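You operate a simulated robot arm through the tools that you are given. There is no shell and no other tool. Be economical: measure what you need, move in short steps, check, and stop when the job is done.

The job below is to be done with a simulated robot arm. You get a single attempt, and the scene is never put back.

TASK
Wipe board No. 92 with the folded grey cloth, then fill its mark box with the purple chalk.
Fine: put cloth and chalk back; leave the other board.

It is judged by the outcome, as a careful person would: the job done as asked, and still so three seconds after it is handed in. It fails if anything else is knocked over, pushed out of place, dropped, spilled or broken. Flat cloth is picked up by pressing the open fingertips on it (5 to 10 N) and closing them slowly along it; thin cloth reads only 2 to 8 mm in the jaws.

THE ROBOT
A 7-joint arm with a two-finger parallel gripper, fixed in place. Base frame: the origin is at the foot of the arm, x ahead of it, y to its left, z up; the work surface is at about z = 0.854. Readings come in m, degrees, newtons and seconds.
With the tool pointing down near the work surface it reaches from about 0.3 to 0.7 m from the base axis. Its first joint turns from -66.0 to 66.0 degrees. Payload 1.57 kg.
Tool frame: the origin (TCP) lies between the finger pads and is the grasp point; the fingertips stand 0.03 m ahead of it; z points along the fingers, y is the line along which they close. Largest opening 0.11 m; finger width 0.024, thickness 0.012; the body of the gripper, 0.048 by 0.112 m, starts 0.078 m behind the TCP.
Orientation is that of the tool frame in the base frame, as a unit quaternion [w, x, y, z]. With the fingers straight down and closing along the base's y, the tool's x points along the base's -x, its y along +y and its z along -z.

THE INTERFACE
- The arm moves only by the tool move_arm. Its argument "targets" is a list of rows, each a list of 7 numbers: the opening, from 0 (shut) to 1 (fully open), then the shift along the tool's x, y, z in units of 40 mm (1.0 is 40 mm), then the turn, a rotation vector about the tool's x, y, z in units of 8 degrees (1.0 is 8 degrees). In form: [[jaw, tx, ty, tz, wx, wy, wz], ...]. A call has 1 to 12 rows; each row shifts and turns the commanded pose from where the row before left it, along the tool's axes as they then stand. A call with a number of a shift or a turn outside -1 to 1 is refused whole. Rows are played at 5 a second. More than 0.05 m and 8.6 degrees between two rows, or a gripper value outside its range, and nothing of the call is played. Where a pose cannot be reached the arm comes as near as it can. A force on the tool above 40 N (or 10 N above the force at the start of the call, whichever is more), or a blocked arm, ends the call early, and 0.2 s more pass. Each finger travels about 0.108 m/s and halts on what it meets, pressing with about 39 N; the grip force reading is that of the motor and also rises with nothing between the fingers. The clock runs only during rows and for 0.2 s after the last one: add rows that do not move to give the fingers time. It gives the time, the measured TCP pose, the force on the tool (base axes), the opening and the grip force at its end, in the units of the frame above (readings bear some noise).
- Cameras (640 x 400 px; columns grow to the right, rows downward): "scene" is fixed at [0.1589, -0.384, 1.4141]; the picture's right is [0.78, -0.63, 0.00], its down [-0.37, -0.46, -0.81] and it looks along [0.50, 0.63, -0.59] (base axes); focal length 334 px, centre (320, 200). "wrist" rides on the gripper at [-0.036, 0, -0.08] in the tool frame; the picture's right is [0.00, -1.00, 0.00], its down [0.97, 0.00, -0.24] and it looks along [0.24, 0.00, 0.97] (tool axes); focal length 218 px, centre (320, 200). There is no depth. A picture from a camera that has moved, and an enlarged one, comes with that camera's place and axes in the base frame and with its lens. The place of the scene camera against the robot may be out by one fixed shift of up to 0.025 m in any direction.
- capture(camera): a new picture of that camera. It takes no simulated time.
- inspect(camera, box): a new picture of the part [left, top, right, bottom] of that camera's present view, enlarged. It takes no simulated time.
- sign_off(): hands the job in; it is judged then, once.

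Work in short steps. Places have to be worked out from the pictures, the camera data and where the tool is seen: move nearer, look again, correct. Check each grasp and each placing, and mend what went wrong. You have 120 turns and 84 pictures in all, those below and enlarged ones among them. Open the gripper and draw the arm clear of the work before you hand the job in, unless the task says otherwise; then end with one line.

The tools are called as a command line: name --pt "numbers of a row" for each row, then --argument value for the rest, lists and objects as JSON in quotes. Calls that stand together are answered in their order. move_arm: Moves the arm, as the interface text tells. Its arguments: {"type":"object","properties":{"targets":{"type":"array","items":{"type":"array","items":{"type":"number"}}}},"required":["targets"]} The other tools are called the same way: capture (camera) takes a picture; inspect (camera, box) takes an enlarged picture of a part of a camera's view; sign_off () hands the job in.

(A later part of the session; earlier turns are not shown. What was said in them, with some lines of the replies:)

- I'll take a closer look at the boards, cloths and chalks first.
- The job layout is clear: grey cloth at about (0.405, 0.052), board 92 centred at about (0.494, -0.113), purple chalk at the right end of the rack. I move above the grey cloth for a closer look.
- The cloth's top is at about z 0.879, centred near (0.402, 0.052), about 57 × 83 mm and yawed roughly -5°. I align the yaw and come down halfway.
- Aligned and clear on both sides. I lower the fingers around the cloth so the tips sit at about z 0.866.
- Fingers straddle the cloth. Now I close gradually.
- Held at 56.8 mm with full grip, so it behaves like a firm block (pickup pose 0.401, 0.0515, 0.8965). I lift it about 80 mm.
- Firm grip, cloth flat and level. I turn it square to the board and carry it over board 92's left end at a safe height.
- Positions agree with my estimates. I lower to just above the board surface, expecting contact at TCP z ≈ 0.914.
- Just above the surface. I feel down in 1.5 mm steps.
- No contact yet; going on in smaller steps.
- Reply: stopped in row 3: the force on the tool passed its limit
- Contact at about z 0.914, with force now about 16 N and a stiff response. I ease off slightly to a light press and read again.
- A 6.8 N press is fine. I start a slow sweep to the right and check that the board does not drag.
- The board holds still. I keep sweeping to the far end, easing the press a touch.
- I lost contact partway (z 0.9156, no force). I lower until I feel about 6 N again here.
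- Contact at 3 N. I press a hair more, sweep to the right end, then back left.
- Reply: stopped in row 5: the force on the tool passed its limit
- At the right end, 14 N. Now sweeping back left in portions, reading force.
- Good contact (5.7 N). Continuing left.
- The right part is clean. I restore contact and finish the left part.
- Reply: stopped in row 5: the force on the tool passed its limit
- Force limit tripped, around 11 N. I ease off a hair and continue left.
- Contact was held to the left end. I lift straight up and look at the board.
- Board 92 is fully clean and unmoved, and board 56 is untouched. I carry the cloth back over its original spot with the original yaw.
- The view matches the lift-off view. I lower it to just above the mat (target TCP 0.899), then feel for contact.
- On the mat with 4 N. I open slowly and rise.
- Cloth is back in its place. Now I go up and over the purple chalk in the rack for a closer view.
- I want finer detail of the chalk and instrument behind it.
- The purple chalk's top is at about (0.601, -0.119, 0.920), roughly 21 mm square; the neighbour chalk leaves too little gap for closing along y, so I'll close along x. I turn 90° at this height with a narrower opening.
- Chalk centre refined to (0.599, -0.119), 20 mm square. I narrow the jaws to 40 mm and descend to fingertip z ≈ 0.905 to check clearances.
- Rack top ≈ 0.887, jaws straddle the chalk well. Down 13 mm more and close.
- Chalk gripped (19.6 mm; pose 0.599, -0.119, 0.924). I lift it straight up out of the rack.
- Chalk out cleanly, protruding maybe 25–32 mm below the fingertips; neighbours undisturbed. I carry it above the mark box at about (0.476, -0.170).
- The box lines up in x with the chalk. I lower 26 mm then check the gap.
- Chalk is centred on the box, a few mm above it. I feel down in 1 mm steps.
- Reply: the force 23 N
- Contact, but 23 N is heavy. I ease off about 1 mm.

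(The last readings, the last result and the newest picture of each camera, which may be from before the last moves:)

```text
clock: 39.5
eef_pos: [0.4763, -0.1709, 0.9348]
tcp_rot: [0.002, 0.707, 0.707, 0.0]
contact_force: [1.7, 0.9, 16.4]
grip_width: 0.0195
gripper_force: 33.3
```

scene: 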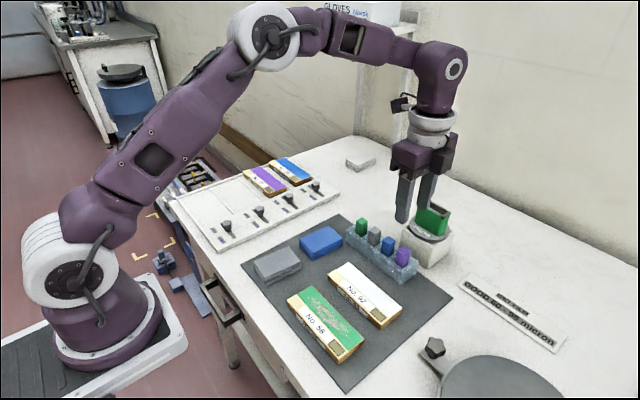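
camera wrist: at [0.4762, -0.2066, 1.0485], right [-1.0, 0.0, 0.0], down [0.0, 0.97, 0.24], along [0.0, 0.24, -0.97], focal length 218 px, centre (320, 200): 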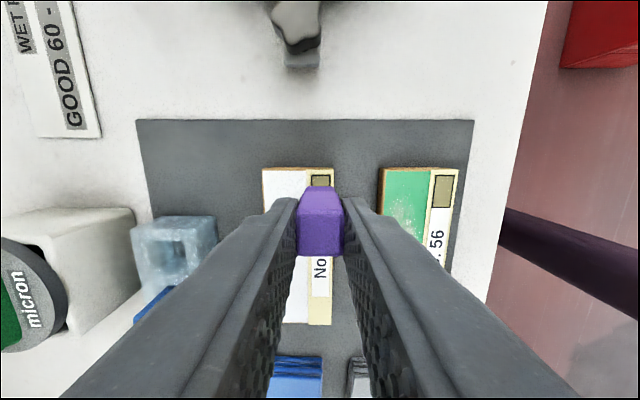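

move_arm --pt "0.12 0 0 -0.02 0 0 0" --pt "0.12 0.1 0 0 0 0 0" --pt "0.12 -0.1 0 0 0 0 0"

inspect --camera "scene" --box '[340, 240, 420, 330]'

inspect --camera "wrist" --box '[240, 120, 400, 280]'

```text
clock: 40.4
eef_pos: [0.4765, -0.1708, 0.9352]
tcp_rot: [0.001, 0.707, 0.707, -0.001]
contact_force: [-1.1, 2.2, 7.8]
grip_width: 0.0195
gripper_force: 33.3
```

```text
4.44 times, centred on (380, 285) of scene
camera zoom: at [0.1588, -0.3839, 1.4142], right [0.78, -0.63, 0.0], down [-0.37, -0.46, -0.81], along [0.5, 0.63, -0.59], focal length 1486 px, centre (53, -178)
```

zoom: 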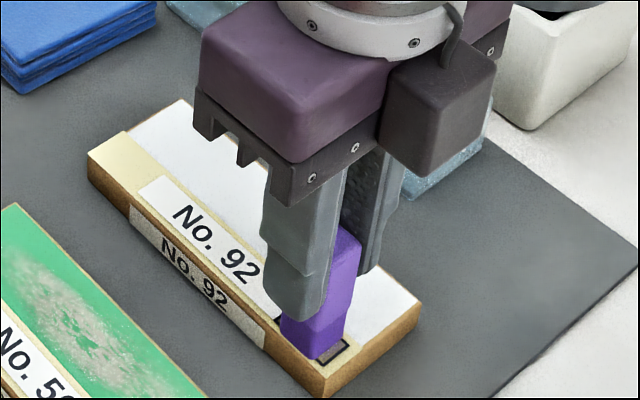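

```text
2.50 times, centred on (320, 200) of wrist
camera zoom: at [0.4755, -0.2061, 1.0152], right [-1.0, 0.0, 0.0], down [0.0, 0.97, 0.24], along [0.0, 0.24, -0.97], focal length 546 px, centre (320, 200)
```

zoom: 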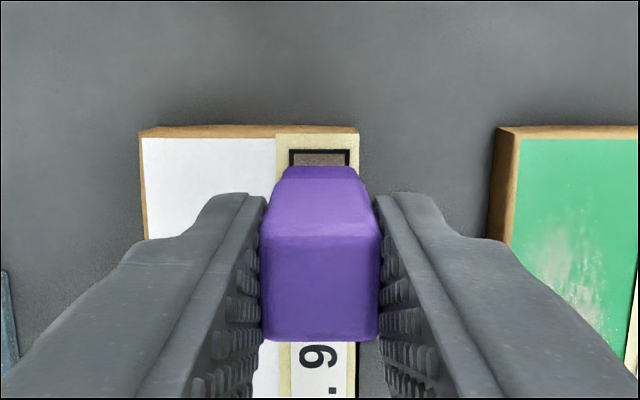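

The box's tint is turning purplish, so rubbing fills it. I rub back and forth within the box at this light press.

move_arm --pt "0.12 0.12 0 0 0 0 0" --pt "0.12 -0.12 0 0 0 0 0" --pt "0.12 -0.12 0 0 0 0 0" --pt "0.12 0.12 0 0 0 0 0" --pt "0.12 0.12 0 0 0 0 0" --pt "0.12 -0.12 0 0 0 0 0" --pt "0.12 -0.12 0 0 0 0 0" --pt "0.12 0.12 0 0 0 0 0"

inspect --camera "scene" --box '[340, 240, 420, 330]'

```text
clock: 42.1
eef_pos: [0.4775, -0.1717, 0.9355]
tcp_rot: [0.003, 0.707, 0.707, -0.001]
contact_force: [0.4, -2.7, 6.4]
grip_width: 0.0194
gripper_force: 33.3
```

```text
4.44 times, centred on (380, 285) of scene
camera zoom: at [0.1588, -0.3841, 1.4141], right [0.78, -0.63, 0.0], down [-0.37, -0.46, -0.81], along [0.5, 0.63, -0.59], focal length 1486 px, centre (53, -178)
```

zoom: 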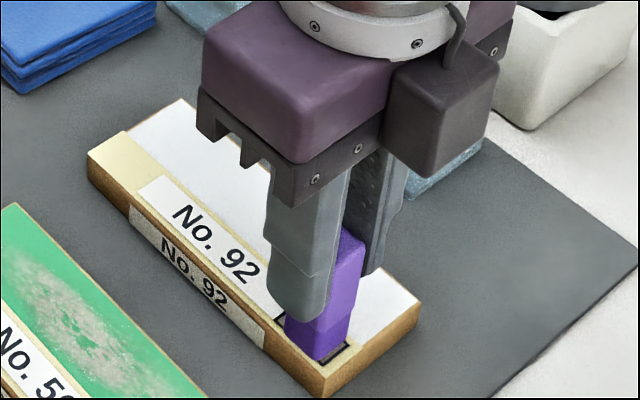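

Progressing. I continue rubbing the same way.

move_arm --pt "0.12 0.14 0 0.005 0 0 0" --pt "0.12 -0.12 0 0 0 0 0" --pt "0.12 -0.14 0 0 0 0 0" --pt "0.12 0.14 0 0 0 0 0" --pt "0.12 0.14 0 0 0 0 0" --pt "0.12 -0.14 0 0 0 0 0" --pt "0.12 -0.14 0 0 0 0 0" --pt "0.12 0.14 0 0 0 0 0" --pt "0.12 0.14 0 0 0 0 0" --pt "0.12 -0.14 0 0 0 0 0" --pt "0.12 -0.14 0 0 0 0 0" --pt "0.12 0.14 0 0 0 0 0"

inspect --camera "scene" --box '[340, 240, 420, 330]'

inspect --camera "wrist" --box '[240, 120, 400, 280]'

```text
clock: 44.8
eef_pos: [0.4754, -0.1711, 0.9344]
tcp_rot: [0.001, 0.707, 0.707, -0.001]
contact_force: [-0.1, -0.6, 2.2]
grip_width: 0.0194
gripper_force: 33.5
```

```text
4.44 times, centred on (380, 285) of scene
camera zoom: at [0.1589, -0.3841, 1.4141], right [0.78, -0.63, 0.0], down [-0.37, -0.46, -0.81], along [0.5, 0.63, -0.59], focal length 1486 px, centre (53, -178)
```

zoom: 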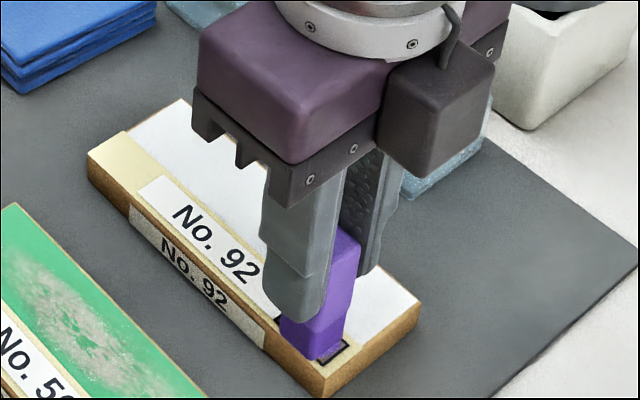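

```text
2.50 times, centred on (320, 200) of wrist
camera zoom: at [0.4748, -0.2063, 1.0152], right [-1.0, 0.0, 0.0], down [0.0, 0.97, 0.24], along [0.0, 0.24, -0.97], focal length 546 px, centre (320, 200)
```

zoom: 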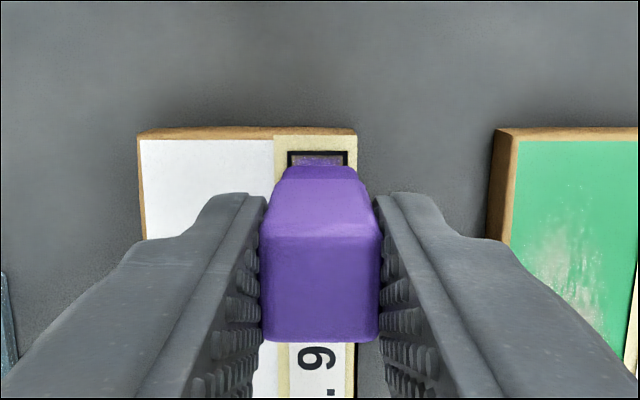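

I lift to see how full the box is.

move_arm --pt "0.12 0 0 -0.5 0 0 0" --pt "0.12 0 0 -0.7 0 0 0" --pt "0.12 0 0.0 -0.5 0 0 0" --pt "0.12 0 0 0 0 0 0"

inspect --camera "scene" --box '[350, 270, 420, 330]'

```text
clock: 45.8
eef_pos: [0.4779, -0.1699, 1.0039]
tcp_rot: [0.001, 0.707, 0.707, -0.002]
contact_force: [0.0, -1.2, 0.1]
grip_width: 0.0196
gripper_force: 33.2
```

```text
6.67 times, centred on (385, 300) of scene
camera zoom: at [0.1589, -0.384, 1.4141], right [0.78, -0.63, 0.0], down [-0.37, -0.46, -0.81], along [0.5, 0.63, -0.59], focal length 2230 px, centre (-113, -467)
```

zoom: 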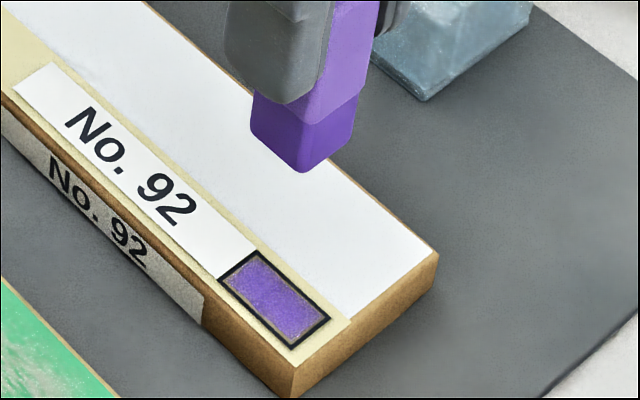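

The box is largely purple with no stray marks, but the edges are thin. I go down again for another round with slightly longer strokes.

move_arm --pt "0.12 0 0 0.7 0 0 0" --pt "0.12 0 0 0.7 0 0 0" --pt "0.12 0 0 0.22 0 0 0" --pt "0.12 0 0 0.03 0 0 0" --pt "0.12 0 0 0 0 0 0"

```text
clock: 47.0
eef_pos: [0.4771, -0.1706, 0.9371]
tcp_rot: [0.001, 0.707, 0.707, -0.001]
contact_force: [0.0, 0.6, 0.3]
grip_width: 0.0197
gripper_force: 33.3
```

move_arm --pt "0.12 0 0 0.02 0 0 0" --pt "0.12 0 0 0.02 0 0 0" --pt "0.12 0 0 0 0 0 0"

```text
clock: 47.8
eef_pos: [0.4766, -0.1709, 0.9362]
tcp_rot: [0.002, 0.707, 0.707, -0.001]
contact_force: [-0.4, 0.0, 6.8]
grip_width: 0.0194
gripper_force: 33.2
```

6.8 N contact. Rubbing with strokes of ±6 mm and slight x offsets.

move_arm --pt "0.12 0.15 0.025 0 0 0 0" --pt "0.12 -0.15 0 0 0 0 0" --pt "0.12 -0.15 0 0 0 0 0" --pt "0.12 0 -0.05 0 0 0 0" --pt "0.12 0.15 0 0 0 0 0" --pt "0.12 0.17 0 0 0 0 0" --pt "0.12 0 0.04 0 0 0 0" --pt "0.12 -0.16 0 0 0 0 0" --pt "0.12 -0.16 0 0 0 0 0" --pt "0.12 0 -0.03 0 0 0 0" --pt "0.12 0.15 0 0 0 0 0" --pt "0.12 0 0 0 0 0 0"

```text
clock: 50.4
eef_pos: [0.4761, -0.1697, 0.9365]
tcp_rot: [0.001, 0.707, 0.707, -0.001]
contact_force: [0.6, -0.2, -0.1]
grip_width: 0.0196
gripper_force: 33.5
```

Contact was lost toward the end; I restore it and do one more round.

move_arm --pt "0.12 0 0 0.02 0 0 0" --pt "0.12 0 0 0.015 0 0 0" --pt "0.12 0.15 0.015 0 0 0 0" --pt "0.12 -0.15 0 0 0 0 0" --pt "0.12 -0.17 0 0 0 0 0" --pt "0.12 0 -0.03 0.005 0 0 0" --pt "0.12 0.16 0 0 0 0 0" --pt "0.12 0.15 0 0 0 0 0" --pt "0.12 0 0.03 0.005 0 0 0" --pt "0.12 -0.16 0 0 0 0 0" --pt "0.12 -0.16 0 0 0 0 0" --pt "0.12 0.16 0 0 0 0 0"

```text
clock: 53.0
eef_pos: [0.4758, -0.1712, 0.9348]
tcp_rot: [0.001, 0.707, 0.707, -0.002]
contact_force: [0.2, -2.1, 5.6]
grip_width: 0.0197
gripper_force: 34.0
```

move_arm --pt "0.12 0 0 -0.5 0 0 0" --pt "0.12 0 0 -0.7 0 0 0" --pt "0.12 0 0.0 -0.5 0 0 0" --pt "0.12 0 0 0 0 0 0"

inspect --camera "scene" --box '[350, 270, 420, 330]'

```text
clock: 54.0
eef_pos: [0.4769, -0.1702, 1.0045]
tcp_rot: [0.002, 0.708, 0.707, -0.001]
contact_force: [-0.3, 0.4, -0.6]
grip_width: 0.0198
gripper_force: 33.4
```

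```text
6.67 times, centred on (385, 300) of scene
camera zoom: at [0.1589, -0.384, 1.4141], right [0.78, -0.63, 0.0], down [-0.37, -0.46, -0.81], along [0.5, 0.63, -0.59], focal length 2230 px, centre (-113, -467)
```

zoom: 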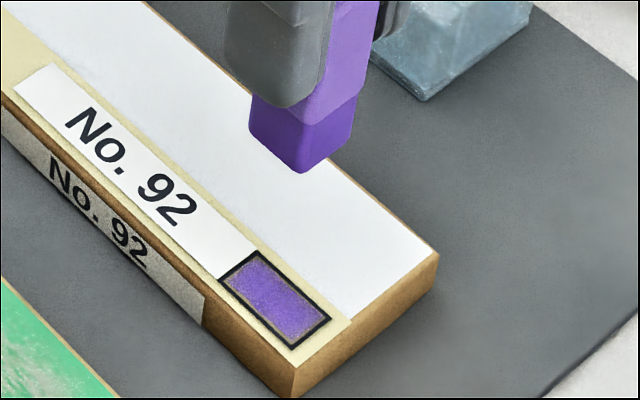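

The fill is unchanged from the earlier round, i.e. saturated and neatly inside the border. Now I raise and carry the chalk back over its rack slot.

move_arm --pt "0.12 0 0 -0.5 0 0 0" --pt "0.12 0.322 0.764 0 0 0 0" --pt "0.12 0.322 0.764 0 0 0 0" --pt "0.12 0.322 0.764 0 0 0 0" --pt "0.12 0.322 0.764 0 0 0 0" --pt "0.12 0 0 0 0 0 0" --pt "0.12 0 0 0 0 0 0"

inspect --camera "wrist" --box '[220, 100, 420, 260]'

inspect --camera "scene" --box '[340, 140, 460, 280]'

```text
clock: 55.5
eef_pos: [0.5999, -0.1184, 1.0235]
tcp_rot: [0.001, 0.706, 0.708, -0.001]
contact_force: [-0.5, -0.3, -0.4]
grip_width: 0.0193
gripper_force: 33.6
```

```text
2.50 times, centred on (320, 180) of wrist
camera zoom: at [0.5991, -0.1538, 1.1031], right [-1.0, 0.0, 0.0], down [0.0, 0.97, 0.24], along [0.0, 0.24, -0.97], focal length 546 px, centre (320, 250)
```

zoom: 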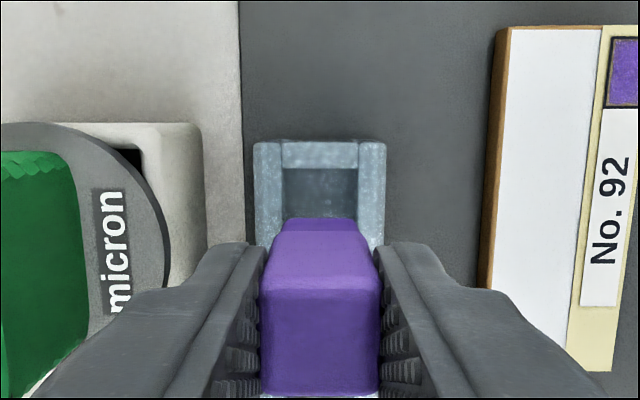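

```text
2.86 times, centred on (400, 210) of scene
camera zoom: at [0.1589, -0.384, 1.4141], right [0.78, -0.63, 0.0], down [-0.37, -0.46, -0.81], along [0.5, 0.63, -0.59], focal length 956 px, centre (91, 171)
```

zoom: 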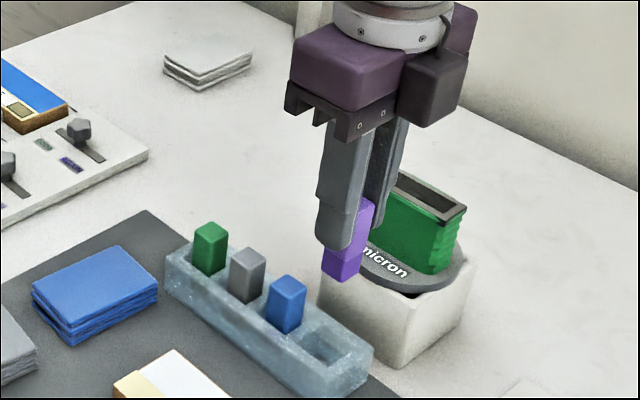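

Slot is centred under the chalk with ~4 mm margin each side. I lower to just above the seated height.

move_arm --pt "0.12 0 -0.01 0.6 0 0 0" --pt "0.12 0 0 0.6 0 0 0" --pt "0.12 0 0 0.6 0 0 0" --pt "0.12 0 0 0.4 0 0 0" --pt "0.12 0 0 0.2 0 0 0" --pt "0.12 0 0 0 0 0 0"

inspect --camera "scene" --box '[340, 180, 460, 280]'

```text
clock: 57.0
eef_pos: [0.5977, -0.1196, 0.9269]
tcp_rot: [0.002, 0.707, 0.707, -0.002]
contact_force: [-0.7, 0.4, 0.5]
grip_width: 0.0195
gripper_force: 33.5
```

```text
4.00 times, centred on (400, 230) of scene
camera zoom: at [0.1589, -0.384, 1.4141], right [0.78, -0.63, 0.0], down [-0.37, -0.46, -0.81], along [0.5, 0.63, -0.59], focal length 1338 px, centre (0, 80)
```

zoom: 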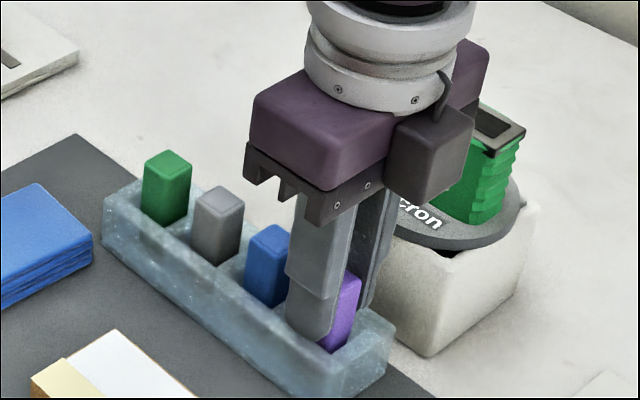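

Chalk is in its slot; I feel down the last millimetres.

move_arm --pt "0.12 0 0 0.03 0 0 0" --pt "0.12 0 0 0.02 0 0 0" --pt "0.12 0 0 0.02 0 0 0" --pt "0.12 0 0 0 0 0 0"

```text
clock: 58.0
eef_pos: [0.5984, -0.12, 0.9236]
tcp_rot: [0.002, 0.707, 0.707, -0.001]
contact_force: [-1.0, 0.1, -0.2]
grip_width: 0.0196
gripper_force: 33.5
```

move_arm --pt "0.12 0 0 0.02 0 0 0" --pt "0.12 0 0 0.02 0 0 0" --pt "0.12 0 0 0 0 0 0"

```text
clock: 58.8
eef_pos: [0.5991, -0.1208, 0.9226]
tcp_rot: [0.001, 0.707, 0.707, -0.001]
contact_force: [0.3, 0.1, 0.4]
grip_width: 0.0199
gripper_force: 33.7
```

move_arm --pt "0.12 0 0 0.02 0 0 0" --pt "0.12 0 0 0.02 0 0 0" --pt "0.12 0 0 0 0 0 0"

```text
clock: 59.5
eef_pos: [0.5988, -0.1195, 0.9225]
tcp_rot: [0.002, 0.707, 0.707, -0.001]
contact_force: [0.2, -0.6, 13.8]
grip_width: 0.0194
gripper_force: 33.9
```

Seated on the slot floor (13.8 N). I ease the press, open slowly to 40 mm, then rise.

move_arm --pt "0.12 0 0 -0.02 0 0 0" --pt "0.2 0 0 0 0 0 0" --pt "0.25 0 0 0 0 0 0" --pt "0.36 0 0 0 0 0 0" --pt "0.36 0 0 0 0 0 0" --pt "0.36 0 0 -0.5 0 0 0" --pt "0.36 0 0 -0.8 0 0 0" --pt "0.36 0 0 -0.9 0 0 0" --pt "0.36 0 0 -0.9 0 0 0" --pt "0.36 0 0 -0.9 0 0 0" --pt "0.36 0 0 0 0 0 0"

capture --camera "scene"

inspect --camera "wrist" --box '[220, 60, 540, 260]'

```text
clock: 62.0
eef_pos: [0.5978, -0.1202, 1.0818]
tcp_rot: [0.001, 0.708, 0.707, -0.001]
contact_force: [0.5, 0.1, 0.1]
grip_width: 0.0393
gripper_force: 0.1
```

```text
34 pictures are left
```

scene: 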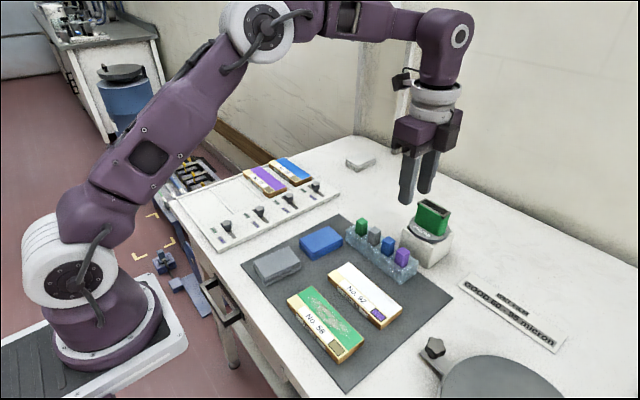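

```text
2.00 times, centred on (380, 160) of wrist
camera zoom: at [0.5969, -0.1539, 1.1606], right [-1.0, 0.0, 0.0], down [0.0, 0.97, 0.24], along [0.0, 0.24, -0.97], focal length 436 px, centre (200, 280)
```

zoom: 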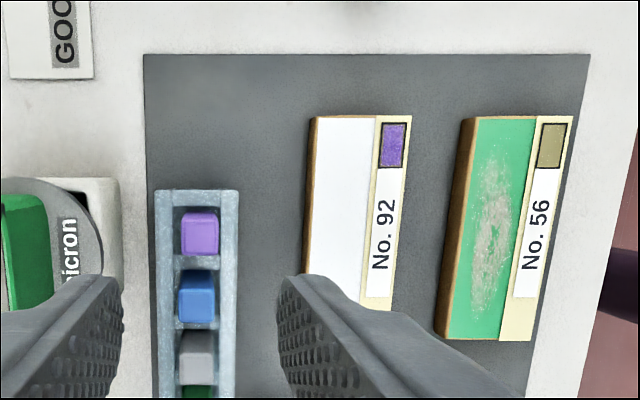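

Everything is back. One closer check of the box fill and the rest of the scene.

inspect --camera "wrist" --box '[370, 105, 440, 155]'

inspect --camera "scene" --box '[240, 190, 440, 370]'

```text
8.00 times, centred on (405, 130) of wrist
camera zoom: at [0.5969, -0.1539, 1.1606], right [-1.0, 0.0, 0.0], down [0.0, 0.97, 0.24], along [0.0, 0.24, -0.97], focal length 1746 px, centre (-360, 760)
```

zoom: 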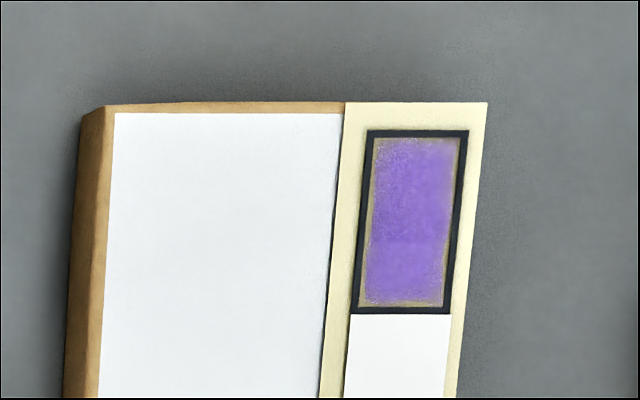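

```text
2.22 times, centred on (340, 280) of scene
camera zoom: at [0.1589, -0.384, 1.4141], right [0.78, -0.63, 0.0], down [-0.37, -0.46, -0.81], along [0.5, 0.63, -0.59], focal length 743 px, centre (276, 22)
```

zoom: 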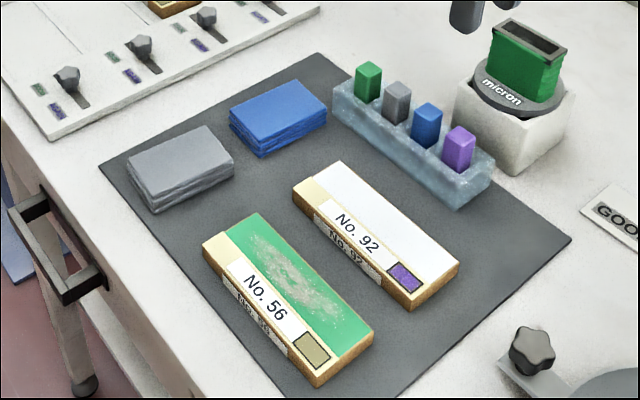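

The box is solidly filled and everything else sits as at the start. I open the gripper and draw the arm up and back before handing in.

move_arm --pt "0.4 0 -0.3 -0.8 0 0 0" --pt "0.6 0 -0.8 -0.6 0 0 0" --pt "0.8 0 -0.9 -0.3 0 0 0" --pt "0.8 0.3 -0.9 0 0 0 0" --pt "0.8 0 0 0 0 0 0" --pt "0.8 0 0 0 0 0 0"

capture --camera "scene"

```text
clock: 63.4
eef_pos: [0.4815, -0.109, 1.1481]
tcp_rot: [0.001, 0.708, 0.706, -0.001]
contact_force: [-0.3, -0.4, -0.4]
grip_width: 0.088
gripper_force: 0.1
```

```text
30 pictures are left
```

scene: 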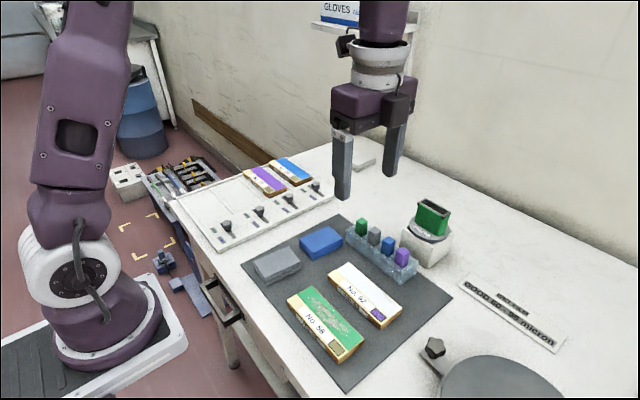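

All clear and the arm is well above the work; handing in.

sign_off

```text
The job is handed in.
```

Board No. 92 is wiped clean and its mark box filled with purple chalk, the grey cloth and the chalk are back in their places, and board No. 56 was left untouched.
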